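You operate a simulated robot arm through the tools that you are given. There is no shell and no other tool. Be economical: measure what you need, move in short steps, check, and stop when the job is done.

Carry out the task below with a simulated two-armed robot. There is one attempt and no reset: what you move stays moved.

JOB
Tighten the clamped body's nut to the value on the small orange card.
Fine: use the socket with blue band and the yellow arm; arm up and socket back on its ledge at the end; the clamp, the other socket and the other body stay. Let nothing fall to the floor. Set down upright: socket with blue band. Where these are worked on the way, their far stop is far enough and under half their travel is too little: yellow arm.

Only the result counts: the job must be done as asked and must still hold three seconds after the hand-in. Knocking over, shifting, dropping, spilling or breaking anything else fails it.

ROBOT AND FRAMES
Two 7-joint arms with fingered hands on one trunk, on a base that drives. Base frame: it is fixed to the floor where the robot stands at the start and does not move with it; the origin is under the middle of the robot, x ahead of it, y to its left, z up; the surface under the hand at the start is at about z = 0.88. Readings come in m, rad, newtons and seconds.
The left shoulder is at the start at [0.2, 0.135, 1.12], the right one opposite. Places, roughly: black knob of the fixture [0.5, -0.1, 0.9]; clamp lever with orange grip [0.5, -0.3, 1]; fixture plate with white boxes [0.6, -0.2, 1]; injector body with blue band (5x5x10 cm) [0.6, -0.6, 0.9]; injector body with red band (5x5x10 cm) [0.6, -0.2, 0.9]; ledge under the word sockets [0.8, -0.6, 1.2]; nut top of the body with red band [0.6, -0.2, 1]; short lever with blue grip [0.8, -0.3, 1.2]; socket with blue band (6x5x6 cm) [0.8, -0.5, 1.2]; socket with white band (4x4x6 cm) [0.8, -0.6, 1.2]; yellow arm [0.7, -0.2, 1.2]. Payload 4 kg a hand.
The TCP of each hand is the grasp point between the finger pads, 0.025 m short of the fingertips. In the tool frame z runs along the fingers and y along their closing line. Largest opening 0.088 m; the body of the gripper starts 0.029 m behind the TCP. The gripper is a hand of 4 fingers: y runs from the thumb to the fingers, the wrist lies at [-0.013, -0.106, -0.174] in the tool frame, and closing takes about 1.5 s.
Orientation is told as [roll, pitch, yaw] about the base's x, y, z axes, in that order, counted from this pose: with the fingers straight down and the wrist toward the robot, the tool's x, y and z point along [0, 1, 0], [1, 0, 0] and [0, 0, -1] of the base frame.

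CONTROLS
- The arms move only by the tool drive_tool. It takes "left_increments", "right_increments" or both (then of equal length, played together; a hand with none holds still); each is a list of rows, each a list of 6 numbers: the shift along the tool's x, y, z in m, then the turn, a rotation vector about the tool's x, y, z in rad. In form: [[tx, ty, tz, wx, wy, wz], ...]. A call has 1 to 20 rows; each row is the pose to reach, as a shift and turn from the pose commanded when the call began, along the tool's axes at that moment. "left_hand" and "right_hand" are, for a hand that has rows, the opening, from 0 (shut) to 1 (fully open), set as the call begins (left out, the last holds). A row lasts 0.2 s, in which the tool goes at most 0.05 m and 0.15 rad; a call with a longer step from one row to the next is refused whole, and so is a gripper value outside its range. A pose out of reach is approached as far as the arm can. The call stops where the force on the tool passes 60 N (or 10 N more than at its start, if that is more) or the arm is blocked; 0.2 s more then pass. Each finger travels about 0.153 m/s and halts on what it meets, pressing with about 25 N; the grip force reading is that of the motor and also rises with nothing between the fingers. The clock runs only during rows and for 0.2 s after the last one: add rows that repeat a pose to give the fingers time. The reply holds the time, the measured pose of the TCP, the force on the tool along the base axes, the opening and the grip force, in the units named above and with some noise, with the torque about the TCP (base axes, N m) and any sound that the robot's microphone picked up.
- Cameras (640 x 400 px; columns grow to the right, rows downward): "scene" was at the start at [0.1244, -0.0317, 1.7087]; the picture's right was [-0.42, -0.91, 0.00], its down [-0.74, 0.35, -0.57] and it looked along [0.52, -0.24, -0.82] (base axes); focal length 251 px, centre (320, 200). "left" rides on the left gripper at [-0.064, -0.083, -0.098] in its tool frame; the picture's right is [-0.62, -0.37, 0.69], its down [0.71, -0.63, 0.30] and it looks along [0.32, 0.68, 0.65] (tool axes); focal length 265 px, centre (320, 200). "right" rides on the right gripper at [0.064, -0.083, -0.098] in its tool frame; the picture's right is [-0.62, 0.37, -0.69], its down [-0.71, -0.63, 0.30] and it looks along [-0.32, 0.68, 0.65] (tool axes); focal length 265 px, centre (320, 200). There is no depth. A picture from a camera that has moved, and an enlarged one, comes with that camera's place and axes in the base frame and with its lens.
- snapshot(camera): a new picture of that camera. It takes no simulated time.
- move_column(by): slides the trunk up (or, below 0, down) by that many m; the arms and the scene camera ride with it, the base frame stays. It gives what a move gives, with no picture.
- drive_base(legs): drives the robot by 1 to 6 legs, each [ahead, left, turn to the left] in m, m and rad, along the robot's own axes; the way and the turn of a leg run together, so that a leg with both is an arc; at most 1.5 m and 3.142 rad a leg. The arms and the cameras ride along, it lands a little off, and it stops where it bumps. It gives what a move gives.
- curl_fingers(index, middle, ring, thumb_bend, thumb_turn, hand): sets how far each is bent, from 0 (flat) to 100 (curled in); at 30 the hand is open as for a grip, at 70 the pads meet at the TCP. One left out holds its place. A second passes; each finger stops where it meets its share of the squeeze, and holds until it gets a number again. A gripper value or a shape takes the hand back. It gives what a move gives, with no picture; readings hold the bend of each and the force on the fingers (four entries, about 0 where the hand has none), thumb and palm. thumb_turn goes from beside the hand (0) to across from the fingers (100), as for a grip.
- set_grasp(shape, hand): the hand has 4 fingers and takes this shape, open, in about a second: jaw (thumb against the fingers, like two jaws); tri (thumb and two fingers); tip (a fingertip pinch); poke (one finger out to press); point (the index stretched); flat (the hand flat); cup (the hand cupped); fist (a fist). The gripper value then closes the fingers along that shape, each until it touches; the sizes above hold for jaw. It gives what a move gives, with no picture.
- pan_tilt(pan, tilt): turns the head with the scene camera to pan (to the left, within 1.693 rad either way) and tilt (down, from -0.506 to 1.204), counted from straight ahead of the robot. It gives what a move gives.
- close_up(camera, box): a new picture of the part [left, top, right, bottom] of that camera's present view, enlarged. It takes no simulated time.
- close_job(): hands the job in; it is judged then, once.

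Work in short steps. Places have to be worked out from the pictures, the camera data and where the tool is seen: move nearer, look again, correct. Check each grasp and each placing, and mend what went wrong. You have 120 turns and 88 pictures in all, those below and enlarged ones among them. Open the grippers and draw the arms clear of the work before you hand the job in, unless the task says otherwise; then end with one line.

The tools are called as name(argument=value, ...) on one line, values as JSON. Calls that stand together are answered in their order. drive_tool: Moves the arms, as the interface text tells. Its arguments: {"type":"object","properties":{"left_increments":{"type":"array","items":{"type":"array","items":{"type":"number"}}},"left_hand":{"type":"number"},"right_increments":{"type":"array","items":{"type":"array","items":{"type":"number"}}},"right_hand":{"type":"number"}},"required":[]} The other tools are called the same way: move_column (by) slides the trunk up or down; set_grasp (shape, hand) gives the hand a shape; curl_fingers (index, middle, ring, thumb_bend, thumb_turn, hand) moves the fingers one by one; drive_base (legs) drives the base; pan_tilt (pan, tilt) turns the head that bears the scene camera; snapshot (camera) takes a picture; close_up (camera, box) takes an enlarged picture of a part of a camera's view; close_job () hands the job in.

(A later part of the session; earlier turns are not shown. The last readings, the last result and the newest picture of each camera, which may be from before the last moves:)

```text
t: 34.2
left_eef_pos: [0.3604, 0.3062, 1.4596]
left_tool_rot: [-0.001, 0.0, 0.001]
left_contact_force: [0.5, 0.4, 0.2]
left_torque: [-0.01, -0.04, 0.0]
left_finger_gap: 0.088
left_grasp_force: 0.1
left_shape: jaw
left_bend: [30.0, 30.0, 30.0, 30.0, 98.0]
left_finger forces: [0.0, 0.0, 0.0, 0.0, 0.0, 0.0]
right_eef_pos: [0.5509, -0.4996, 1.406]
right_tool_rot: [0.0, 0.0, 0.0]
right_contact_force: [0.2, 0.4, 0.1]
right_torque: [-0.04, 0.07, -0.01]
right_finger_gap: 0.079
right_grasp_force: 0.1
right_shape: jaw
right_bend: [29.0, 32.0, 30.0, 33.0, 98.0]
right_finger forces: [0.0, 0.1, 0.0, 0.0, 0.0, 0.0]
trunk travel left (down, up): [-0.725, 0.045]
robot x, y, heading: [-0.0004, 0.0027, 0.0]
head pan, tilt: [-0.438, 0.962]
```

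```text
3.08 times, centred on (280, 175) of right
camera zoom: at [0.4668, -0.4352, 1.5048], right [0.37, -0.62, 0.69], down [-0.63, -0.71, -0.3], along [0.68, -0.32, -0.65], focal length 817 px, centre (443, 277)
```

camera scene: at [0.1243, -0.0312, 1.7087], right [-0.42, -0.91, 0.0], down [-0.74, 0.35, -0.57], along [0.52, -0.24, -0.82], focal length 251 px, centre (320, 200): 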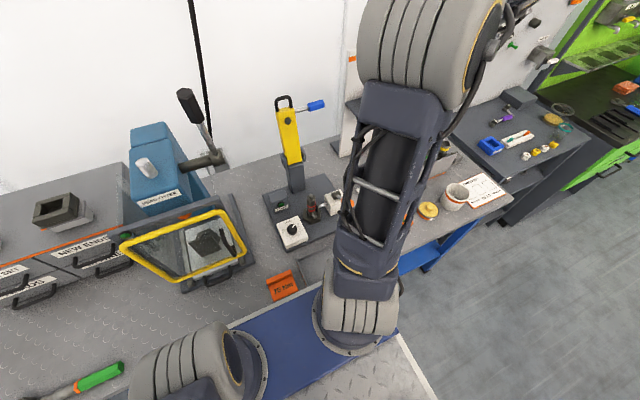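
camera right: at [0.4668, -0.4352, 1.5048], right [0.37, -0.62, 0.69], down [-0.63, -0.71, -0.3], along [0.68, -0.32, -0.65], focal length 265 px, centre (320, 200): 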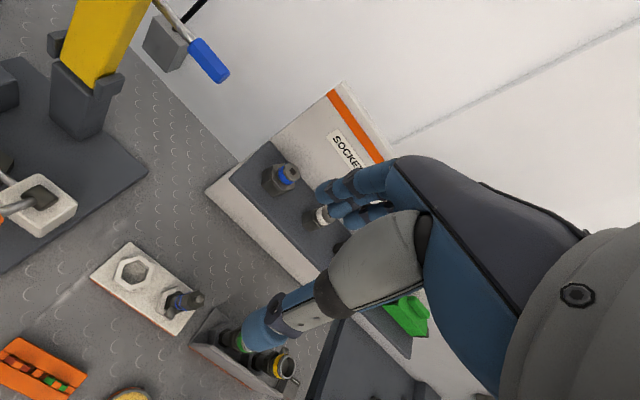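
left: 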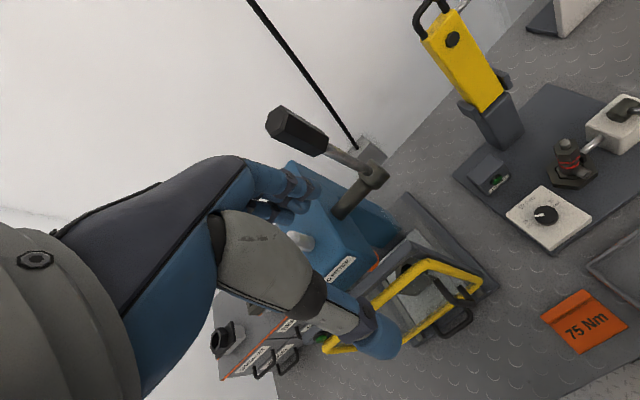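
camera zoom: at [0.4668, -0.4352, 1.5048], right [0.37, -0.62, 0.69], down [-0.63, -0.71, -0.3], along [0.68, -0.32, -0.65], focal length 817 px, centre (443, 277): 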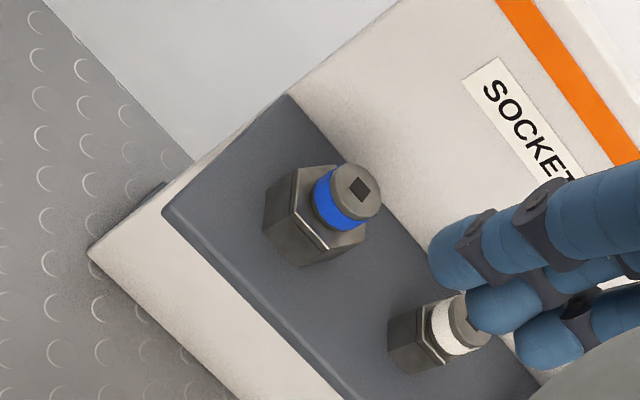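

The hex flats face ±x, so gripping along x at yaw 0 works. I'll move above the socket and look again.

drive_tool(right_increments=[[-0.003, 0.04, 0, 0, 0, 0], [-0.005, 0.08, 0, 0, 0, 0], [-0.008, 0.12, 0, 0, 0, 0], [-0.011, 0.16, 0, 0, 0, 0], [-0.011, 0.195, 0, 0, 0, 0], [-0.011, 0.195, 0.035, 0, 0, 0], [-0.011, 0.195, 0.07, 0, 0, 0]])

snapshot(camera="right")

```text
t: 35.8
left_eef_pos: [0.3606, 0.305, 1.4601]
left_tool_rot: [0.0, 0.001, 0.0]
left_contact_force: [-0.4, -0.3, 0.0]
left_torque: [-0.01, -0.02, 0.04]
left_finger_gap: 0.0877
left_grasp_force: 0.2
left_shape: jaw
left_bend: [30.0, 30.0, 30.0, 30.0, 98.0]
left_finger forces: [0.1, 0.1, 0.1, 0.1, 0.1, 0.0]
right_eef_pos: [0.7437, -0.5103, 1.3354]
right_tool_rot: [0.001, 0.001, 0.0]
right_contact_force: [-0.3, 0.8, 1.0]
right_torque: [0.02, 0.02, -0.01]
right_finger_gap: 0.0789
right_grasp_force: 0.1
right_shape: jaw
right_bend: [29.0, 32.0, 30.0, 33.0, 98.0]
right_finger forces: [0.0, 0.1, 0.0, 0.0, 0.0, 0.0]
trunk travel left (down, up): [-0.725, 0.045]
robot x, y, heading: [-0.0025, -0.0029, -0.001]
head pan, tilt: [-0.438, 0.962]
```

```text
61 pictures are left
camera right: at [0.6606, -0.4473, 1.4331], right [0.37, -0.62, 0.69], down [-0.63, -0.71, -0.3], along [0.68, -0.32, -0.65], focal length 265 px, centre (320, 200)
```

right: 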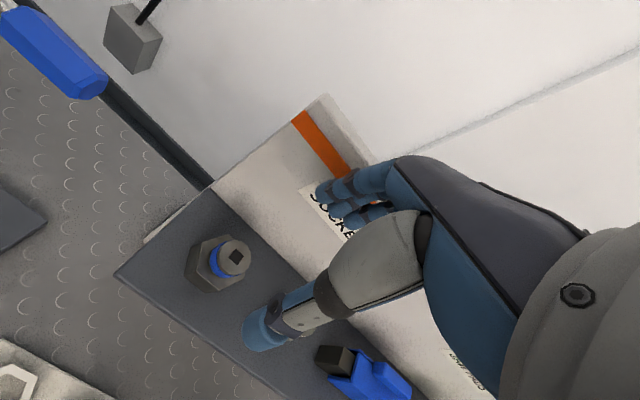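

Refined: socket axis [0.758, -0.510], top 1.222, ledge 1.16. I'll descend to TCP z≈1.201 (palm clears the top by a few mm).

drive_tool(right_increments=[[0, 0.014, 0.02, 0, 0, 0], [0, 0.014, 0.05, 0, 0, 0], [0, 0.014, 0.08, 0, 0, 0], [0, 0.014, 0.1, 0, 0, 0], [0, 0.014, 0.115, 0, 0, 0], [0, 0.014, 0.125, 0, 0, 0], [0, 0.014, 0.134, 0, 0, 0]])

snapshot(camera="right")

```text
t: 37.4
left_eef_pos: [0.3601, 0.304, 1.459]
left_tool_rot: [0.001, 0.001, 0.0]
left_contact_force: [-0.4, -0.1, 1.1]
left_torque: [0.02, 0.01, 0.02]
left_finger_gap: 0.0876
left_grasp_force: 0.2
left_shape: jaw
left_bend: [30.0, 30.0, 30.0, 30.0, 98.0]
left_finger forces: [0.0, 0.0, 0.0, 0.0, 0.1, 0.0]
right_eef_pos: [0.7606, -0.5119, 1.1978]
right_tool_rot: [0.0, 0.001, 0.0]
right_contact_force: [0.0, 0.7, 0.2]
right_torque: [0.02, -0.01, 0.0]
right_finger_gap: 0.0789
right_grasp_force: 0.1
right_shape: jaw
right_bend: [29.0, 32.0, 30.0, 33.0, 98.0]
right_finger forces: [0.1, 0.0, 0.1, 0.1, 0.0, 0.0]
trunk travel left (down, up): [-0.725, 0.045]
robot x, y, heading: [-0.0007, -0.0016, -0.001]
head pan, tilt: [-0.438, 0.962]
```

```text
60 pictures are left
camera right: at [0.6758, -0.4474, 1.2968], right [0.37, -0.62, 0.69], down [-0.63, -0.71, -0.3], along [0.68, -0.32, -0.65], focal length 265 px, centre (320, 200)
```

right: 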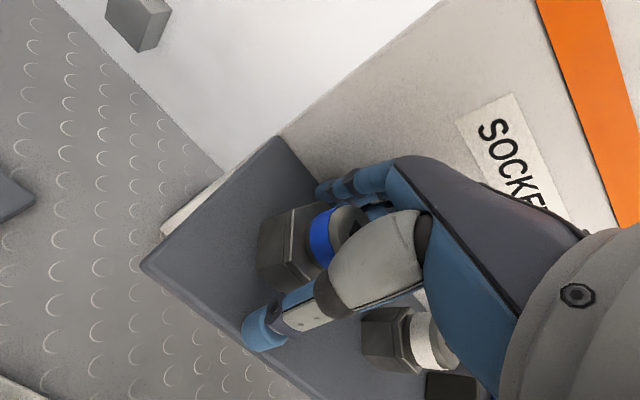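

The socket is between thumb and fingers. Closing.

drive_tool(right_increments=[[0, 0, 0, 0, 0, 0], [0, 0, 0, 0, 0, 0], [0, 0, 0, 0, 0, 0], [0, 0, 0, 0, 0, 0], [0, 0, 0, 0, 0, 0], [0, 0, 0, 0, 0, 0], [0, 0, 0, 0, 0, 0]], right_hand=0)

snapshot(camera="right")

```text
t: 39.0
left_eef_pos: [0.3599, 0.3049, 1.4578]
left_tool_rot: [0.0, -0.001, 0.0]
left_contact_force: [-0.2, -0.4, -1.3]
left_torque: [-0.03, -0.02, -0.02]
left_finger_gap: 0.0879
left_grasp_force: 0.2
left_shape: jaw
left_bend: [30.0, 30.0, 30.0, 30.0, 98.0]
left_finger forces: [0.0, 0.1, 0.0, 0.0, 0.1, 0.0]
right_eef_pos: [0.7606, -0.5121, 1.199]
right_tool_rot: [0.001, 0.001, 0.0]
right_contact_force: [-0.1, -0.5, -0.4]
right_torque: [-0.02, 0.01, 0.0]
right_finger_gap: 0.0389
right_grasp_force: 24.9
right_shape: jaw
right_bend: [74.0, 47.0, 52.0, 72.0, 100.0]
right_finger forces: [13.9, 7.9, 0.0, 0.1, 21.8, 0.0]
trunk travel left (down, up): [-0.725, 0.045]
robot x, y, heading: [-0.0004, -0.0007, 0.002]
head pan, tilt: [-0.438, 0.962]
```

```text
59 pictures are left
camera right: at [0.6759, -0.4475, 1.297], right [0.37, -0.62, 0.69], down [-0.63, -0.71, -0.3], along [0.68, -0.32, -0.65], focal length 265 px, centre (320, 200)
```

right: 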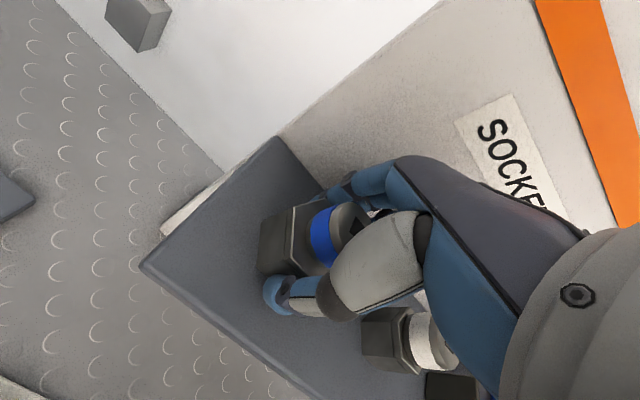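

Grip registers 25 N, but the index is bent more than expected. I'll look closely.

close_up(camera="right", box=[240, 150, 440, 340])

```text
2.11 times, centred on (340, 245) of right
camera zoom: at [0.6759, -0.4475, 1.297], right [0.37, -0.62, 0.69], down [-0.63, -0.71, -0.3], along [0.68, -0.32, -0.65], focal length 559 px, centre (278, 105)
```

zoom: 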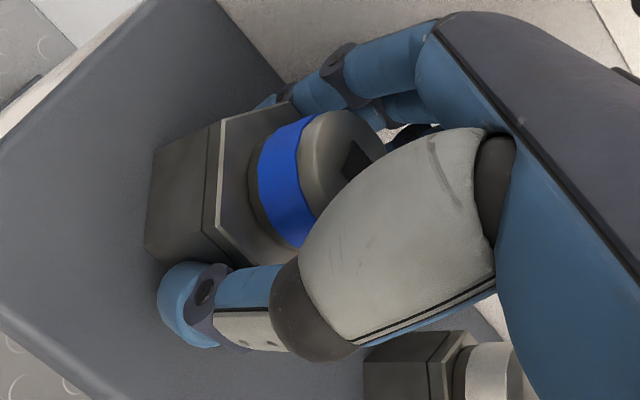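

The grasp looks sound on the hex. Lifting 4 cm and checking.

drive_tool(right_increments=[[0, 0, -0.01, 0, 0, 0], [0, 0, -0.025, 0, 0, 0], [0, 0, -0.04, 0, 0, 0], [0, 0, -0.06, 0, 0, 0], [0, 0, -0.06, 0, 0, 0]])

snapshot(camera="right")

```text
t: 40.2
left_eef_pos: [0.36, 0.3046, 1.4597]
left_tool_rot: [0.0, 0.0, 0.0]
left_contact_force: [-0.3, 0.1, -0.6]
left_torque: [-0.01, 0.01, -0.04]
left_finger_gap: 0.0878
left_grasp_force: 0.0
left_shape: jaw
left_bend: [30.0, 30.0, 30.0, 30.0, 98.0]
left_finger forces: [0.1, 0.0, 0.1, 0.0, 0.0, 0.0]
right_eef_pos: [0.7598, -0.5111, 1.257]
right_tool_rot: [-0.001, 0.001, 0.0]
right_contact_force: [0.0, -0.5, -0.7]
right_torque: [0.02, 0.02, -0.02]
right_finger_gap: 0.0389
right_grasp_force: 25.0
right_shape: jaw
right_bend: [74.0, 47.0, 52.0, 72.0, 100.0]
right_finger forces: [13.8, 7.9, 0.0, 0.1, 21.7, 0.0]
trunk travel left (down, up): [-0.725, 0.045]
robot x, y, heading: [0.0017, 0.0009, 0.001]
head pan, tilt: [-0.438, 0.962]
```

```text
57 pictures are left
camera right: at [0.6769, -0.4468, 1.356], right [0.37, -0.62, 0.69], down [-0.63, -0.71, -0.3], along [0.68, -0.32, -0.65], focal length 265 px, centre (320, 200)
```

right: 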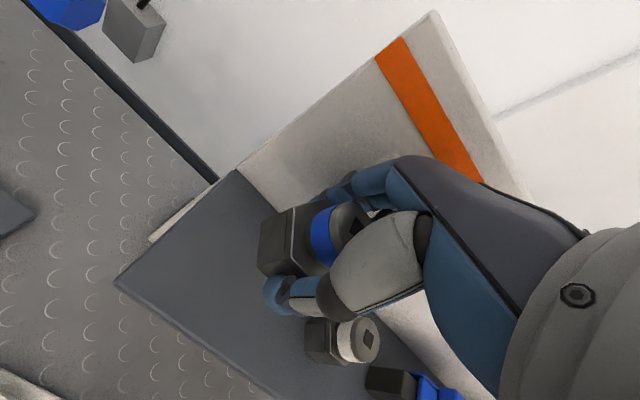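

Held firmly. I'll go up, back off from the ledge, and carry the socket to in front of the fixture, then look at the nut.

drive_tool(right_increments=[[0, 0, -0.04, 0, 0, 0], [0, 0, -0.08, 0, 0, 0], [0, -0.04, -0.1, 0, 0, 0], [0, -0.08, -0.1, 0, 0, 0], [0, -0.12, -0.1, 0, 0, 0], [0, -0.16, -0.1, 0, 0, 0], [0, -0.2, -0.1, 0, 0, 0], [0, -0.24, -0.1, 0, 0, 0], [0.04, -0.26, -0.1, 0, 0, 0], [0.08, -0.26, -0.1, 0, 0, 0], [0.12, -0.26, -0.1, 0, 0, 0], [0.16, -0.26, -0.1, 0, 0, 0], [0.2, -0.26, -0.1, 0, 0, 0], [0.24, -0.26, -0.1, 0, 0, 0], [0.28, -0.26, -0.08, 0, 0, 0], [0.3, -0.26, -0.04, 0, 0, 0], [0.3, -0.26, 0, 0, 0, 0]])

snapshot(camera="right")

```text
t: 43.8
left_eef_pos: [0.3596, 0.3048, 1.4597]
left_tool_rot: [0.0, -0.001, 0.0]
left_contact_force: [0.4, 0.6, 0.0]
left_torque: [0.0, -0.02, 0.05]
left_finger_gap: 0.0876
left_grasp_force: 0.1
left_shape: jaw
left_bend: [30.0, 30.0, 30.0, 30.0, 98.0]
left_finger forces: [0.0, 0.0, 0.0, 0.0, 0.1, 0.0]
right_eef_pos: [0.4994, -0.2099, 1.2613]
right_tool_rot: [0.001, 0.001, 0.001]
right_contact_force: [0.0, -0.4, -0.4]
right_torque: [0.0, -0.04, -0.03]
right_finger_gap: 0.0387
right_grasp_force: 25.0
right_shape: jaw
right_bend: [74.0, 47.0, 52.0, 72.0, 100.0]
right_finger forces: [13.8, 7.9, 0.0, 0.1, 21.6, 0.1]
trunk travel left (down, up): [-0.725, 0.045]
robot x, y, heading: [-0.0017, 0.0006, 0.001]
head pan, tilt: [-0.438, 0.962]
```

```text
56 pictures are left
camera right: at [0.4146, -0.1456, 1.3604], right [0.37, -0.62, 0.69], down [-0.63, -0.71, -0.3], along [0.68, -0.32, -0.65], focal length 265 px, centre (320, 200)
```

right: 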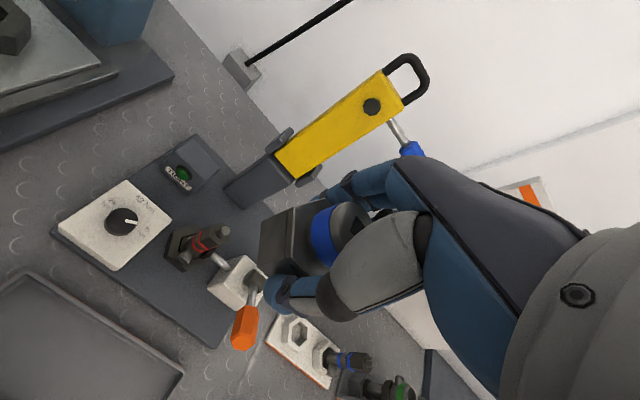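

close_up(camera="right", box=[140, 190, 300, 310])

close_up(camera="scene", box=[240, 150, 380, 260])

```text
3.33 times, centred on (220, 250) of right
camera zoom: at [0.4146, -0.1456, 1.3604], right [0.37, -0.62, 0.69], down [-0.63, -0.71, -0.3], along [0.68, -0.32, -0.65], focal length 885 px, centre (653, 33)
```

zoom: 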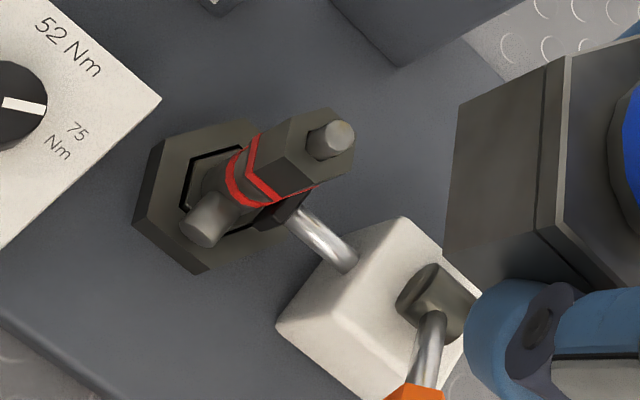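

```text
3.64 times, centred on (310, 205) of scene
camera zoom: at [0.1241, -0.0314, 1.7087], right [-0.42, -0.91, 0.0], down [-0.74, 0.35, -0.57], along [0.52, -0.24, -0.82], focal length 913 px, centre (356, 182)
```

zoom: 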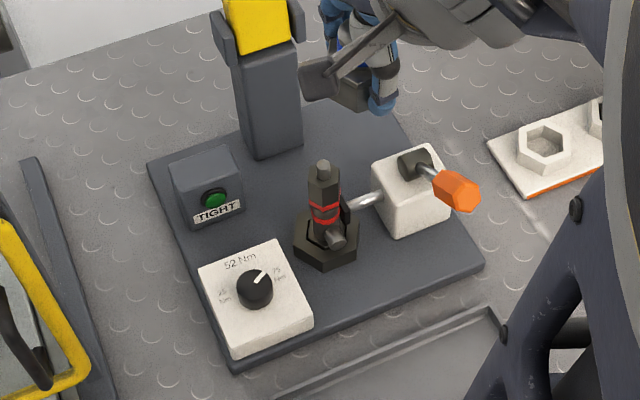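

Nut stud top triangulates to ≈[0.572, -0.206, 1.05]. I'll zoom to see the nut's hex orientation.

close_up(camera="right", box=[185, 205, 245, 255])

```text
8.00 times, centred on (215, 230) of right
camera zoom: at [0.4146, -0.1456, 1.3604], right [0.37, -0.62, 0.69], down [-0.63, -0.71, -0.3], along [0.68, -0.32, -0.65], focal length 2123 px, centre (1160, -40)
```

zoom: 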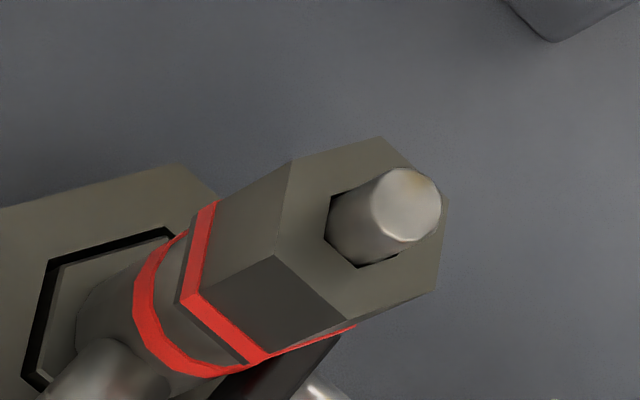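

The nut's hex has vertices along ±y, same as the held socket, so yaw 0 fits. I'll bring the socket above the nut and at the same time swing the left hand to the left side as a side-view camera.

drive_tool(right_increments=[[0.0025, 0.03, 0, 0, 0, 0], [0.0025, 0.06, 0, 0, 0, 0], [0.0025, 0.0746, 0, 0, 0, 0], [0.0025, 0.0746, 0.03, 0, 0, 0], [0.0025, 0.0746, 0.06, 0, 0, 0], [0.0025, 0.0746, 0.09, 0, 0, 0], [0.0025, 0.0746, 0.11, 0, 0, 0], [0.0025, 0.0746, 0.11, 0, 0, 0], [0.0025, 0.0746, 0.11, 0, 0, 0], [0.0025, 0.0746, 0.11, 0, 0, 0], [0.0025, 0.0746, 0.11, 0, 0, 0], [0.0025, 0.0746, 0.11, 0, 0, 0], [0.0025, 0.0746, 0.11, 0, 0, 0], [0.0025, 0.0746, 0.11, 0, 0, 0], [0.0025, 0.0746, 0.11, 0, 0, 0], [0.0025, 0.0746, 0.11, 0, 0, 0], [0.0025, 0.0746, 0.11, 0, 0, 0], [0.0025, 0.0746, 0.11, 0, 0, 0]], left_increments=[[-0.02, 0.01, 0, 0, 0, 0.13], [-0.04, 0.02, 0, 0, 0, 0.26], [-0.06, 0.03, 0, 0, 0, 0.39], [-0.08, 0.04, 0, 0, 0, 0.52], [-0.1, 0.05, 0, 0, 0, 0.65], [-0.12, 0.06, 0, 0, 0, 0.78], [-0.14, 0.07, 0, 0, 0, 0.91], [-0.16, 0.08, 0, 0, 0, 1.04], [-0.18, 0.09, 0, 0, 0, 1.17], [-0.2, 0.1, 0, 0, 0, 1.3], [-0.22, 0.11, 0, 0, 0, 1.43], [-0.24, 0.12, 0.02, 0, 0, 1.57], [-0.26, 0.13, 0.05, 0, 0, 1.57], [-0.28, 0.133, 0.09, 0, 0, 1.57], [-0.288, 0.133, 0.13, 0, 0, 1.57], [-0.288, 0.133, 0.17, 0, 0, 1.57], [-0.288, 0.133, 0.2, 0, 0, 1.57], [-0.288, 0.133, 0.225, 0, 0, 1.57]])

snapshot(camera="left")

snapshot(camera="right")

```text
t: 47.6
left_eef_pos: [0.4937, 0.0187, 1.2379]
left_tool_rot: [0.001, -0.002, -1.57]
left_contact_force: [-0.2, -0.7, -0.3]
left_torque: [-0.01, -0.03, 0.02]
left_finger_gap: 0.0876
left_grasp_force: 0.1
left_shape: jaw
left_bend: [30.0, 30.0, 30.0, 30.0, 98.0]
left_finger forces: [0.0, 0.0, 0.0, 0.1, 0.0, 0.0]
right_eef_pos: [0.572, -0.2061, 1.1493]
right_tool_rot: [-0.001, 0.001, 0.0]
right_contact_force: [0.3, 0.6, -0.7]
right_torque: [-0.02, -0.02, 0.0]
right_finger_gap: 0.0386
right_grasp_force: 25.0
right_shape: jaw
right_bend: [74.0, 47.0, 52.0, 72.0, 100.0]
right_finger forces: [13.8, 7.9, 0.0, 0.1, 21.6, 0.0]
trunk travel left (down, up): [-0.725, 0.045]
robot x, y, heading: [-0.0033, 0.0049, -0.0]
head pan, tilt: [-0.438, 0.962]
```

```text
52 pictures are left
camera left: at [0.4296, 0.1006, 1.3358], right [-0.62, 0.37, -0.69], down [0.71, 0.63, -0.3], along [0.33, -0.68, -0.65], focal length 265 px, centre (320, 200)
```

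left: 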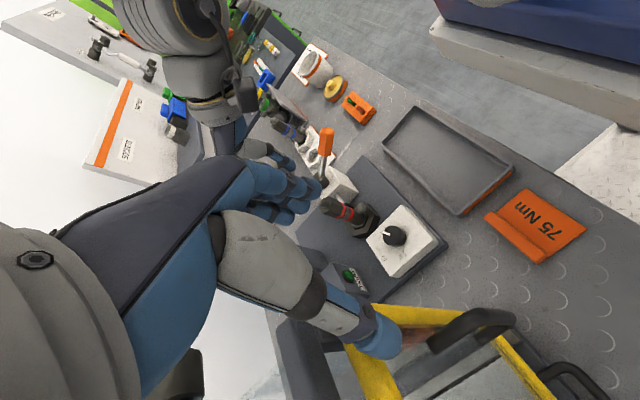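

```text
51 pictures are left
camera right: at [0.4884, -0.1421, 1.2477], right [0.37, -0.62, 0.69], down [-0.63, -0.71, -0.3], along [0.68, -0.32, -0.65], focal length 265 px, centre (320, 200)
```

right: 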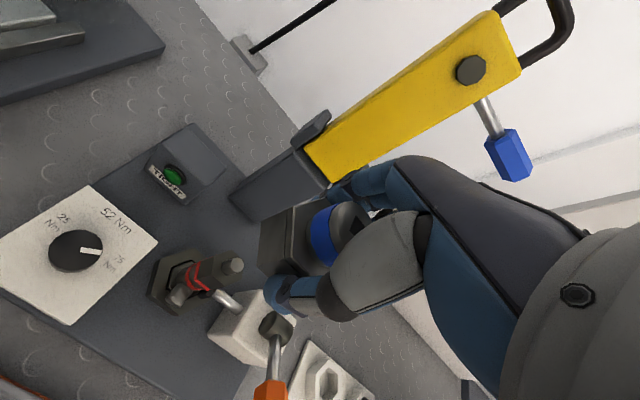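

The left fingers hide the socket from that camera. I'll zoom the right camera on the socket and nut to compare their axes.

close_up(camera="right", box=[150, 180, 390, 330])

```text
2.67 times, centred on (270, 255) of right
camera zoom: at [0.4884, -0.1421, 1.2477], right [0.37, -0.62, 0.69], down [-0.63, -0.71, -0.3], along [0.68, -0.32, -0.65], focal length 708 px, centre (453, 53)
```

zoom: 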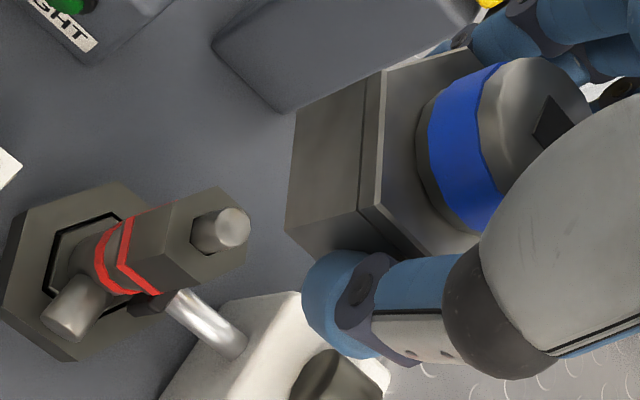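

By the hex vertices, the socket axis passes through the nut axis across the line of sight; along it I need more. I'll lower 4.5 cm, to just above the stud, and compare again.

drive_tool(right_increments=[[0, 0, 0.015, 0, 0, 0], [0, 0, 0.03, 0, 0, 0], [0, 0, 0.045, 0, 0, 0]])

close_up(camera="right", box=[190, 180, 390, 330])

```text
t: 48.4
left_eef_pos: [0.4923, 0.018, 1.2369]
left_tool_rot: [-0.001, 0.002, -1.571]
left_contact_force: [0.5, 0.5, -0.3]
left_torque: [-0.01, 0.01, -0.04]
left_finger_gap: 0.0874
left_grasp_force: 0.0
left_shape: jaw
left_bend: [30.0, 30.0, 30.0, 30.0, 98.0]
left_finger forces: [0.0, 0.1, 0.0, 0.0, 0.1, 0.0]
right_eef_pos: [0.5724, -0.2097, 1.1032]
right_tool_rot: [-0.001, 0.0, -0.001]
right_contact_force: [0.1, 0.3, -1.3]
right_torque: [0.04, -0.02, -0.04]
right_finger_gap: 0.0388
right_grasp_force: 25.0
right_shape: jaw
right_bend: [74.0, 47.0, 52.0, 72.0, 100.0]
right_finger forces: [13.9, 7.8, 0.0, 0.0, 21.8, 0.0]
trunk travel left (down, up): [-0.725, 0.045]
robot x, y, heading: [0.0009, 0.0017, -0.0]
head pan, tilt: [-0.438, 0.962]
```

```text
2.67 times, centred on (290, 255) of right
camera zoom: at [0.4883, -0.1445, 1.2016], right [0.37, -0.62, 0.69], down [-0.63, -0.71, -0.3], along [0.68, -0.32, -0.65], focal length 708 px, centre (400, 53)
```

zoom: 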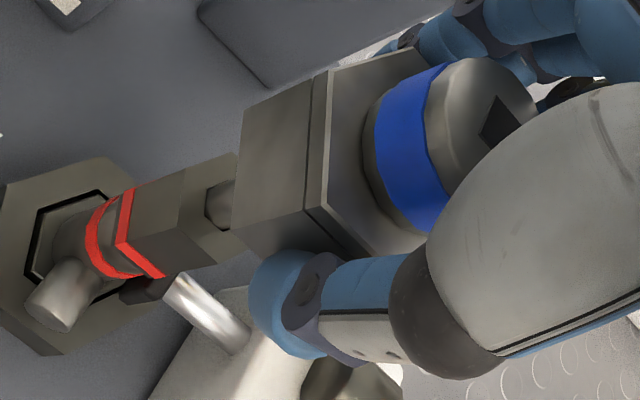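

I'll zoom in on the gap between stud and socket.

close_up(camera="right", box=[215, 200, 305, 270])

```text
5.71 times, centred on (260, 235) of right
camera zoom: at [0.4883, -0.1445, 1.2016], right [0.37, -0.62, 0.69], down [-0.63, -0.71, -0.3], along [0.68, -0.32, -0.65], focal length 1517 px, centre (663, 0)
```

zoom: 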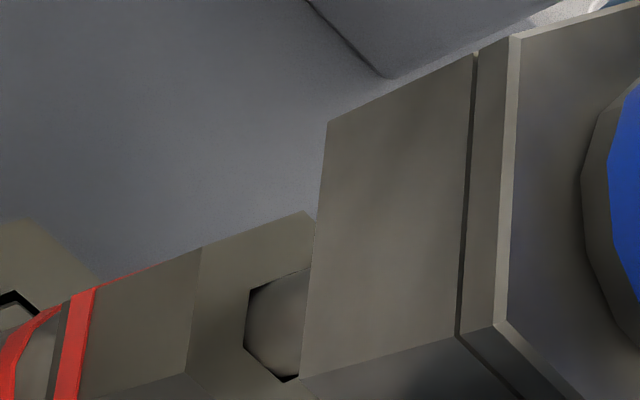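

The nut axis looks ~3.6 mm up-image of the socket's, so I'll shift (+1.5, +3.5) mm and lower 3 cm so the stud enters while staying above the nut hex.

drive_tool(right_increments=[[0.0035, 0.0015, 0, 0, 0, 0], [0.0035, 0.0015, 0.01, 0, 0, 0], [0.0035, 0.0015, 0.02, 0, 0, 0], [0.0035, 0.0015, 0.03, 0, 0, 0]])

close_up(camera="right", box=[215, 190, 315, 270])

```text
t: 49.4
left_eef_pos: [0.4923, 0.018, 1.2379]
left_tool_rot: [0.0, -0.002, -1.571]
left_contact_force: [0.0, -0.7, -0.8]
left_torque: [0.0, 0.02, 0.0]
left_finger_gap: 0.0876
left_grasp_force: 0.1
left_shape: jaw
left_bend: [30.0, 30.0, 30.0, 30.0, 98.0]
left_finger forces: [0.0, 0.0, 0.2, 0.0, 0.0, 0.0]
right_eef_pos: [0.5756, -0.2054, 1.0727]
right_tool_rot: [0.0, -0.001, 0.0]
right_contact_force: [0.7, 0.1, -1.8]
right_torque: [0.0, 0.02, 0.0]
right_finger_gap: 0.0389
right_grasp_force: 25.2
right_shape: jaw
right_bend: [74.0, 47.0, 52.0, 72.0, 100.0]
right_finger forces: [13.8, 7.9, 0.0, 0.0, 21.6, 0.1]
trunk travel left (down, up): [-0.725, 0.045]
robot x, y, heading: [-0.001, 0.0031, 0.0]
head pan, tilt: [-0.438, 0.962]
```

```text
5.00 times, centred on (265, 230) of right
camera zoom: at [0.491, -0.1404, 1.1717], right [0.37, -0.62, 0.69], down [-0.63, -0.71, -0.3], along [0.68, -0.32, -0.65], focal length 1327 px, centre (595, 50)
```

zoom: 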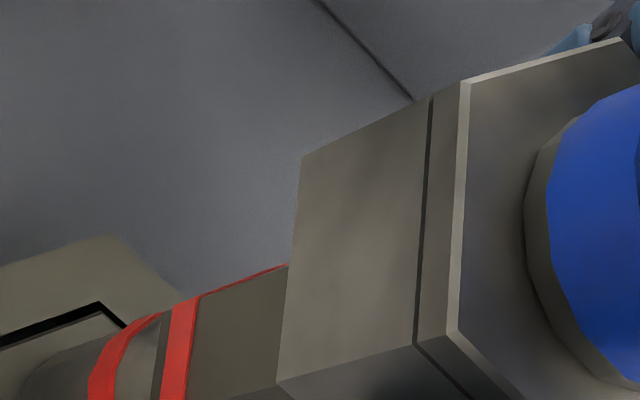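

No contact and the stud is inside. The azimuth matches; distance along the view is uncertain, so I want a second viewpoint: curl the left hand into a fist to free its camera's view.

set_grasp(hand="left", shape="fist")

drive_tool(left_increments=[[-0.02, 0.01, -0.03, 0, 0, 0], [-0.02, 0.02, -0.06, 0, 0, 0], [-0.02, 0.02, -0.06, 0, 0, 0]])

snapshot(camera="left")

```text
t: 50.3
left_eef_pos: [0.4922, 0.0181, 1.2387]
left_tool_rot: [0.0, 0.001, -1.57]
left_contact_force: [-0.4, -0.2, -0.3]
left_torque: [0.03, -0.01, -0.01]
left_finger_gap: 0.0
left_grasp_force: 0.0
left_shape: fist
left_bend: [100.0, 100.0, 100.0, 86.0, 85.0]
left_finger forces: [0.0, 0.0, 0.0, 0.1, 0.0, 0.0]
right_eef_pos: [0.5746, -0.2047, 1.0728]
right_tool_rot: [0.001, 0.0, 0.0]
right_contact_force: [0.7, 0.8, -1.2]
right_torque: [-0.02, 0.03, 0.02]
right_finger_gap: 0.0385
right_grasp_force: 25.2
right_shape: jaw
right_bend: [74.0, 47.0, 52.0, 72.0, 100.0]
right_finger forces: [14.0, 7.9, 0.1, 0.0, 21.7, 0.1]
trunk travel left (down, up): [-0.725, 0.045]
robot x, y, heading: [0.0004, -0.0004, -0.0]
head pan, tilt: [-0.438, 0.962]
```

```text
t: 51.1
left_eef_pos: [0.4722, 0.0015, 1.2974]
left_tool_rot: [0.0, 0.001, -1.571]
left_contact_force: [-1.0, -0.4, 0.6]
left_torque: [0.03, -0.02, 0.04]
left_finger_gap: 0.0
left_grasp_force: 0.1
left_shape: fist
left_bend: [100.0, 100.0, 100.0, 86.0, 85.0]
left_finger forces: [0.0, 0.0, 0.0, 0.0, 0.0, 0.1]
right_eef_pos: [0.5755, -0.206, 1.0729]
right_tool_rot: [0.001, -0.001, -0.001]
right_contact_force: [0.5, 0.5, -0.4]
right_torque: [0.01, 0.01, 0.01]
right_finger_gap: 0.0387
right_grasp_force: 25.0
right_shape: jaw
right_bend: [74.0, 47.0, 52.0, 72.0, 100.0]
right_finger forces: [13.9, 7.9, 0.1, 0.0, 21.7, 0.0]
trunk travel left (down, up): [-0.725, 0.045]
robot x, y, heading: [0.0012, 0.0023, 0.001]
head pan, tilt: [-0.438, 0.962]
```

```text
46 pictures are left
camera left: at [0.4096, 0.084, 1.3959], right [-0.62, 0.37, -0.69], down [0.71, 0.63, -0.3], along [0.32, -0.68, -0.65], focal length 265 px, centre (320, 200)
```

left: 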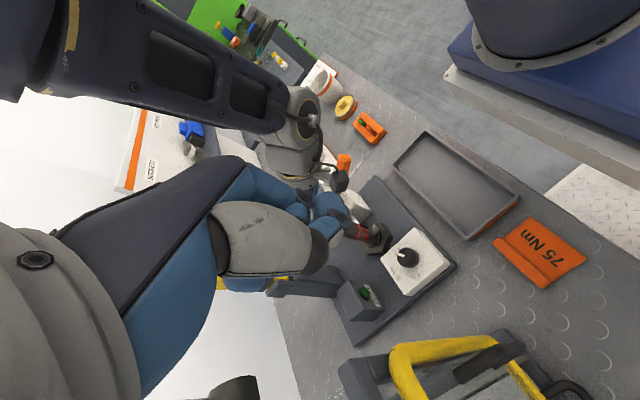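

I'll shift the left hand 10 cm forward to move nut and socket out from behind the fist.

drive_tool(left_increments=[[0.03, 0, 0, 0, 0, 0], [0.06, 0, 0, 0, 0, 0], [0.09, 0, 0, 0, 0, 0], [0.11, 0, 0, 0, 0, 0]])

close_up(camera="left", box=[310, 110, 450, 240])

```text
t: 52.1
left_eef_pos: [0.5768, 0.0005, 1.2934]
left_tool_rot: [-0.006, 0.001, -1.574]
left_contact_force: [-47.4, 14.7, -3.2]
left_torque: [-1.68, -4.88, 1.8]
left_finger_gap: 0.0001
left_grasp_force: 0.0
left_shape: fist
left_bend: [100.0, 100.0, 100.0, 86.0, 85.0]
left_finger forces: [0.0, 0.0, 0.0, 0.0, 0.0, 0.0]
right_eef_pos: [0.573, -0.2039, 1.0733]
right_tool_rot: [-0.001, -0.003, 0.001]
right_contact_force: [-0.1, 0.1, -1.1]
right_torque: [0.03, -0.02, 0.01]
right_finger_gap: 0.0385
right_grasp_force: 25.7
right_shape: jaw
right_bend: [74.0, 47.0, 52.0, 72.0, 100.0]
right_finger forces: [13.9, 7.9, 0.1, 0.0, 21.8, 0.0]
trunk travel left (down, up): [-0.725, 0.045]
robot x, y, heading: [0.0022, 0.0004, 0.005]
head pan, tilt: [-0.438, 0.962]
```

```text
3.08 times, centred on (380, 175) of left
camera zoom: at [0.5144, 0.0842, 1.3927], right [-0.62, 0.37, -0.69], down [0.72, 0.63, -0.31], along [0.32, -0.68, -0.66], focal length 817 px, centre (135, 277)
```

zoom: 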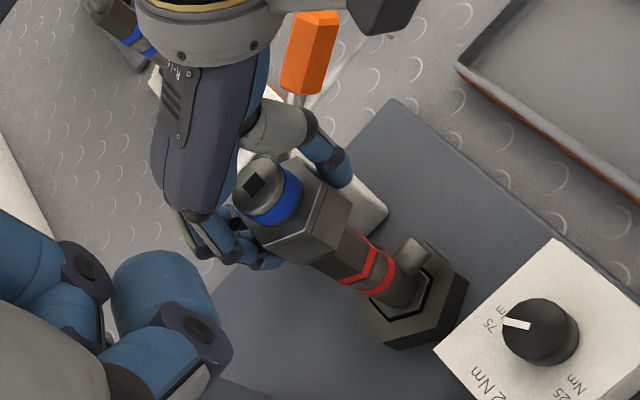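

The left arm met something (47 N in -x). I take a detailed picture now (no time passes), then back off at once.

close_up(camera="left", box=[355, 140, 435, 200])

snapshot(camera="scene")

drive_tool(left_increments=[[-0.03, 0, 0, 0, 0, 0], [-0.06, 0, 0, 0, 0, 0], [-0.09, 0, 0, 0, 0, 0]])

```text
6.67 times, centred on (395, 170) of left
camera zoom: at [0.5144, 0.0842, 1.3927], right [-0.62, 0.37, -0.69], down [0.72, 0.63, -0.31], along [0.32, -0.68, -0.66], focal length 1769 px, centre (-180, 400)
```

zoom: 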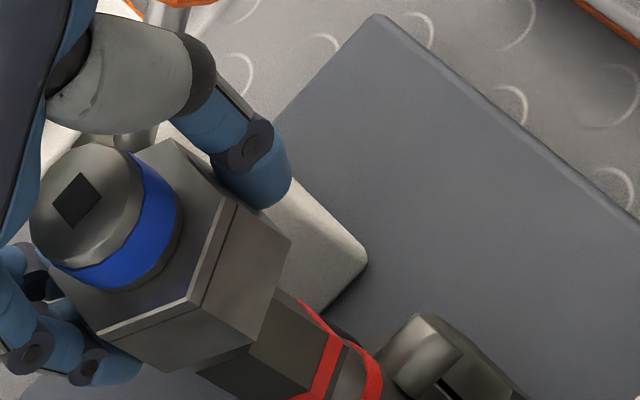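

```text
43 pictures are left
camera scene: at [0.1214, -0.0307, 1.7088], right [-0.42, -0.91, 0.0], down [-0.74, 0.35, -0.57], along [0.52, -0.24, -0.82], focal length 251 px, centre (320, 200)
```

scene: 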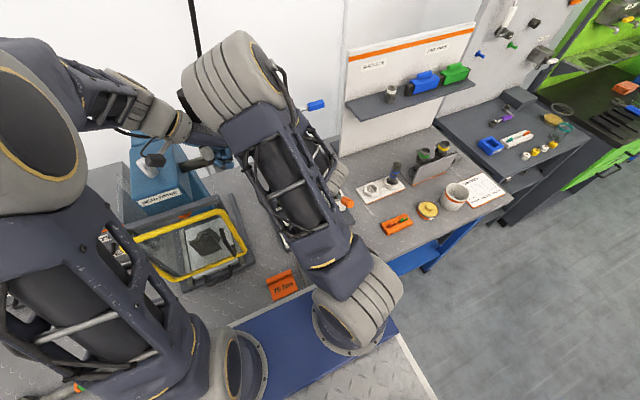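

```text
t: 52.9
left_eef_pos: [0.4893, -0.0026, 1.299]
left_tool_rot: [0.002, -0.001, -1.568]
left_contact_force: [0.0, 0.4, -1.4]
left_torque: [-0.03, 0.0, -0.05]
left_finger_gap: 0.0002
left_grasp_force: 0.1
left_shape: fist
left_bend: [100.0, 100.0, 100.0, 86.0, 85.0]
left_finger forces: [0.1, 0.0, 0.0, 0.0, 0.1, 0.1]
right_eef_pos: [0.5763, -0.2058, 1.072]
right_tool_rot: [0.0, 0.001, 0.0]
right_contact_force: [0.3, 0.3, -1.4]
right_torque: [-0.01, -0.01, 0.01]
right_finger_gap: 0.0384
right_grasp_force: 25.2
right_shape: jaw
right_bend: [74.0, 47.0, 52.0, 72.0, 100.0]
right_finger forces: [13.8, 7.8, 0.0, 0.1, 21.7, 0.0]
trunk travel left (down, up): [-0.725, 0.045]
robot x, y, heading: [0.0034, 0.0016, -0.003]
head pan, tilt: [-0.438, 0.962]
```

The two views combined put the nut ≈(+3.7, -2.7) mm from the socket axis, agreeing with the triangulated coordinates. I'll shift so and lower gently, watching force.

drive_tool(right_increments=[[-0.0027, 0.0037, 0, 0, 0, 0], [-0.0027, 0.0037, 0.003, 0, 0, 0], [-0.0027, 0.0037, 0.006, 0, 0, 0], [-0.0027, 0.0037, 0.009, 0, 0, 0], [-0.0027, 0.0037, 0.012, 0, 0, 0], [-0.0027, 0.0037, 0.015, 0, 0, 0]])

```text
t: 54.3
left_eef_pos: [0.4886, -0.003, 1.2984]
left_tool_rot: [0.001, 0.002, -1.572]
left_contact_force: [-0.6, 0.8, 0.4]
left_torque: [-0.03, -0.01, 0.05]
left_finger_gap: 0.0
left_grasp_force: 0.0
left_shape: fist
left_bend: [100.0, 100.0, 100.0, 86.0, 85.0]
left_finger forces: [0.1, 0.0, 0.1, 0.0, 0.0, 0.0]
right_eef_pos: [0.5804, -0.2073, 1.0586]
right_tool_rot: [0.0, 0.001, 0.001]
right_contact_force: [-0.1, 1.1, -1.5]
right_torque: [-0.03, 0.01, -0.01]
right_finger_gap: 0.0388
right_grasp_force: 24.8
right_shape: jaw
right_bend: [74.0, 47.0, 52.0, 72.0, 100.0]
right_finger forces: [13.9, 7.9, 0.1, 0.0, 21.7, 0.1]
trunk travel left (down, up): [-0.725, 0.045]
robot x, y, heading: [0.0016, -0.0027, -0.003]
head pan, tilt: [-0.438, 0.962]
```

No contact yet. Lowering another 15 mm in small rows.

drive_tool(right_increments=[[0, 0, 0.003, 0, 0, 0], [0, 0, 0.006, 0, 0, 0], [0, 0, 0.009, 0, 0, 0], [0, 0, 0.012, 0, 0, 0], [0, 0, 0.015, 0, 0, 0]])

close_up(camera="right", box=[160, 160, 360, 300])

```text
t: 55.5
left_eef_pos: [0.4886, -0.0025, 1.2972]
left_tool_rot: [-0.001, 0.001, -1.569]
left_contact_force: [0.1, -0.3, -0.6]
left_torque: [0.03, 0.0, 0.03]
left_finger_gap: 0.0
left_grasp_force: 0.0
left_shape: fist
left_bend: [100.0, 100.0, 100.0, 86.0, 85.0]
left_finger forces: [0.0, 0.0, 0.0, 0.1, 0.0, 0.1]
right_eef_pos: [0.5805, -0.2086, 1.0415]
right_tool_rot: [0.002, -0.001, -0.002]
right_contact_force: [-2.5, 1.2, 7.4]
right_torque: [-0.07, -0.02, 0.01]
right_finger_gap: 0.0387
right_grasp_force: 24.6
right_shape: jaw
right_bend: [74.0, 47.0, 52.0, 72.0, 100.0]
right_finger forces: [13.2, 9.4, 0.1, 0.0, 24.3, 0.1]
trunk travel left (down, up): [-0.725, 0.045]
robot x, y, heading: [-0.0027, 0.0025, 0.001]
head pan, tilt: [-0.438, 0.962]
```

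```text
2.86 times, centred on (260, 230) of right
camera zoom: at [0.4962, -0.1436, 1.1414], right [0.37, -0.62, 0.69], down [-0.63, -0.71, -0.31], along [0.68, -0.32, -0.65], focal length 758 px, centre (491, 114)
```

zoom: 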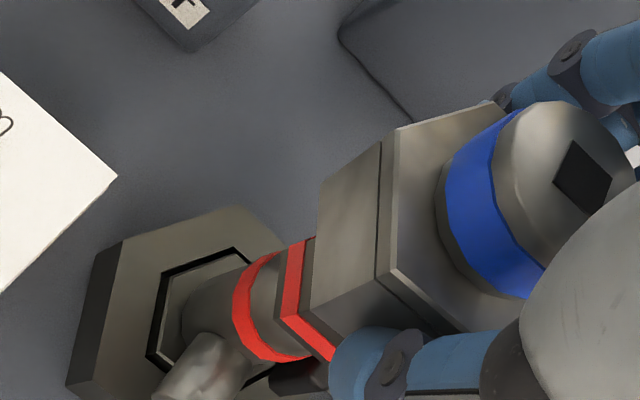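

The socket has slid over the nut almost to the red band; light contact 7 N. I'll press a few mm more to seat it.

drive_tool(right_increments=[[0, 0, 0.002, 0, 0, 0], [0, 0, 0.004, 0, 0, 0], [0, 0, 0.006, 0, 0, 0]])

close_up(camera="right", box=[200, 190, 330, 290])

```text
t: 56.3
left_eef_pos: [0.4888, 0.0032, 1.2931]
left_tool_rot: [-0.014, 0.004, -1.558]
left_contact_force: [-1.0, -0.1, -0.6]
left_torque: [0.0, 0.01, -0.03]
left_finger_gap: 0.0
left_grasp_force: 0.1
left_shape: fist
left_bend: [100.0, 100.0, 100.0, 86.0, 85.0]
left_finger forces: [0.1, 0.0, 0.0, 0.0, 0.1, 0.0]
right_eef_pos: [0.581, -0.2075, 1.0416]
right_tool_rot: [0.004, -0.011, -0.001]
right_contact_force: [-4.7, -0.2, 9.0]
right_torque: [-0.11, 0.18, -0.04]
right_finger_gap: 0.0388
right_grasp_force: 25.3
right_shape: jaw
right_bend: [74.0, 46.0, 52.0, 72.0, 100.0]
right_finger forces: [13.0, 8.5, 0.0, 0.0, 26.3, 0.1]
trunk travel left (down, up): [-0.725, 0.045]
robot x, y, heading: [-0.0008, -0.0002, -0.003]
head pan, tilt: [-0.438, 0.962]
```

```text
4.00 times, centred on (265, 240) of right
camera zoom: at [0.4965, -0.1432, 1.1389], right [0.36, -0.62, 0.69], down [-0.63, -0.71, -0.32], along [0.69, -0.32, -0.65], focal length 1062 px, centre (540, 40)
```

zoom: 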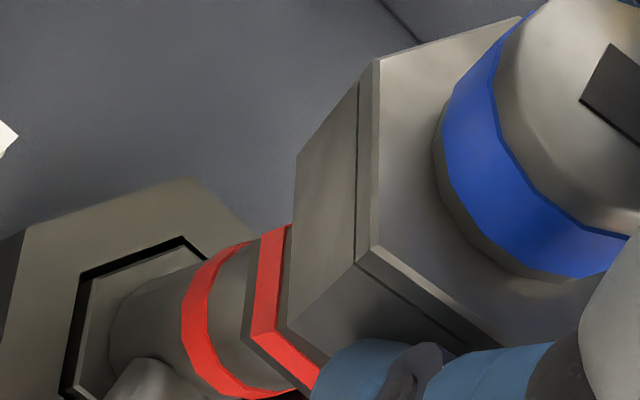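

The socket stopped on the nut's base: seated. Opening the right hand while easing the left arm away.

drive_tool(right_increments=[[0, 0, -0.005, 0, 0, 0], [0, 0, -0.005, 0, 0, 0], [0, 0, -0.005, 0, 0, 0], [0, 0, -0.005, 0, 0, 0], [0, 0, -0.005, 0, 0, 0]], right_hand=0.9, left_increments=[[0, -0.02, -0.02, 0, 0, 0], [0, -0.04, -0.04, 0, 0, 0], [0, -0.06, -0.06, 0, 0, 0], [0, -0.08, -0.08, 0, 0, 0], [0, -0.1, -0.1, 0, 0, 0]])

snapshot(camera="right")

```text
t: 57.5
left_eef_pos: [0.4934, 0.0967, 1.3975]
left_tool_rot: [0.0, 0.0, -1.57]
left_contact_force: [-0.4, 0.5, -0.8]
left_torque: [0.01, 0.01, 0.03]
left_finger_gap: 0.0
left_grasp_force: 0.1
left_shape: fist
left_bend: [100.0, 100.0, 100.0, 86.0, 85.0]
left_finger forces: [0.0, 0.0, 0.1, 0.1, 0.1, 0.0]
right_eef_pos: [0.58, -0.2081, 1.0409]
right_tool_rot: [0.0, 0.0, 0.0]
right_contact_force: [-1.1, 0.0, -0.1]
right_torque: [0.01, 0.03, 0.03]
right_finger_gap: 0.079
right_grasp_force: 0.0
right_shape: jaw
right_bend: [30.0, 32.0, 30.0, 34.0, 98.0]
right_finger forces: [0.0, 0.0, 0.1, 0.0, 0.0, 0.0]
trunk travel left (down, up): [-0.725, 0.045]
robot x, y, heading: [0.0017, 0.0028, 0.006]
head pan, tilt: [-0.438, 0.962]
```

```text
40 pictures are left
camera right: at [0.496, -0.144, 1.1403], right [0.37, -0.62, 0.69], down [-0.63, -0.71, -0.3], along [0.68, -0.32, -0.65], focal length 265 px, centre (320, 200)
```

right: 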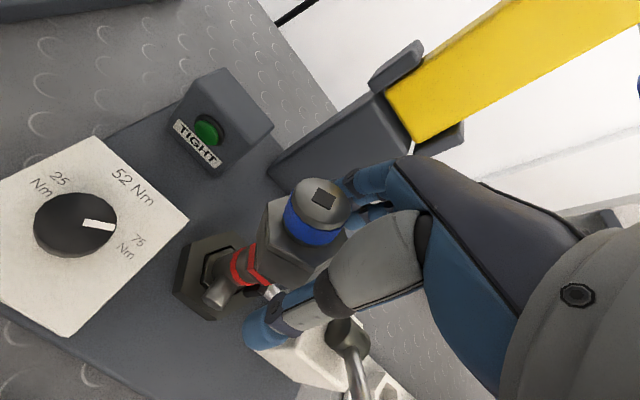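

The socket stands on the nut, hand open. I'll lift the right hand straight up and back to view the yellow arm.

drive_tool(right_increments=[[0, 0, -0.03, 0, 0, 0], [0, 0, -0.06, 0, 0, 0], [0, 0, -0.1, 0, 0, 0], [0, 0, -0.14, 0, 0, 0], [0, 0, -0.18, 0, 0, 0], [0, -0.04, -0.22, 0, 0, 0], [0, -0.08, -0.26, 0, 0, 0], [0, -0.12, -0.29, 0, 0, 0], [0, -0.16, -0.29, 0, 0, 0]])

snapshot(camera="right")

snapshot(camera="scene")

```text
refused: row 6 steps farther than a row can; nothing moved
```

```text
39 pictures are left
camera right: at [0.496, -0.144, 1.1403], right [0.37, -0.62, 0.69], down [-0.63, -0.71, -0.3], along [0.68, -0.32, -0.65], focal length 265 px, centre (320, 200)
```

right: 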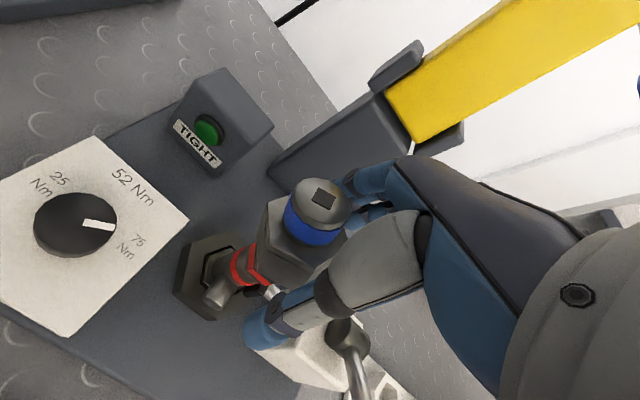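

```text
38 pictures are left
camera scene: at [0.1245, -0.0318, 1.7086], right [-0.42, -0.91, 0.0], down [-0.74, 0.35, -0.57], along [0.52, -0.24, -0.82], focal length 251 px, centre (320, 200)
```

scene: 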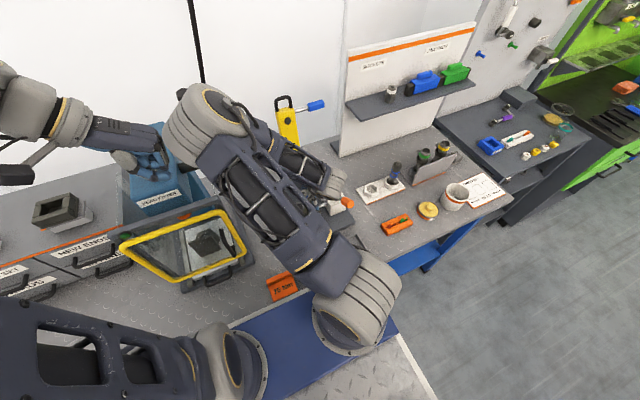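

One step was too long; repeating with shorter ones.

drive_tool(right_increments=[[0, 0, -0.03, 0, 0, 0], [0, 0, -0.06, 0, 0, 0], [0, 0, -0.1, 0, 0, 0], [0, 0, -0.14, 0, 0, 0], [0, 0, -0.18, 0, 0, 0], [0, -0.03, -0.21, 0, 0, 0], [0, -0.06, -0.24, 0, 0, 0], [0, -0.09, -0.27, 0, 0, 0], [0, -0.12, -0.29, 0, 0, 0], [0, -0.16, -0.29, 0, 0, 0]])

snapshot(camera="right")

```text
t: 59.7
left_eef_pos: [0.4907, 0.0951, 1.3973]
left_tool_rot: [0.005, -0.001, -1.58]
left_contact_force: [-0.1, 0.9, -0.3]
left_torque: [-0.03, -0.01, -0.01]
left_finger_gap: 0.0
left_grasp_force: 0.0
left_shape: fist
left_bend: [100.0, 100.0, 100.0, 86.0, 85.0]
left_finger forces: [0.0, 0.0, 0.1, 0.0, 0.0, 0.1]
right_eef_pos: [0.4217, -0.2083, 1.3311]
right_tool_rot: [-0.001, -0.002, -0.007]
right_contact_force: [-0.5, 0.9, 0.8]
right_torque: [-0.07, 0.03, -0.08]
right_finger_gap: 0.0789
right_grasp_force: 0.1
right_shape: jaw
right_bend: [29.0, 32.0, 30.0, 33.0, 98.0]
right_finger forces: [0.0, 0.0, 0.0, 0.1, 0.0, 0.1]
trunk travel left (down, up): [-0.725, 0.045]
robot x, y, heading: [0.0013, 0.0007, 0.003]
head pan, tilt: [-0.438, 0.962]
```

```text
37 pictures are left
camera right: at [0.3388, -0.1435, 1.4306], right [0.36, -0.62, 0.69], down [-0.64, -0.71, -0.3], along [0.68, -0.33, -0.65], focal length 265 px, centre (320, 200)
```

right: 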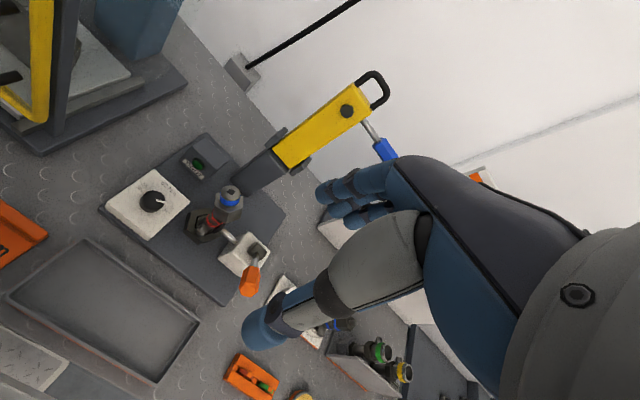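

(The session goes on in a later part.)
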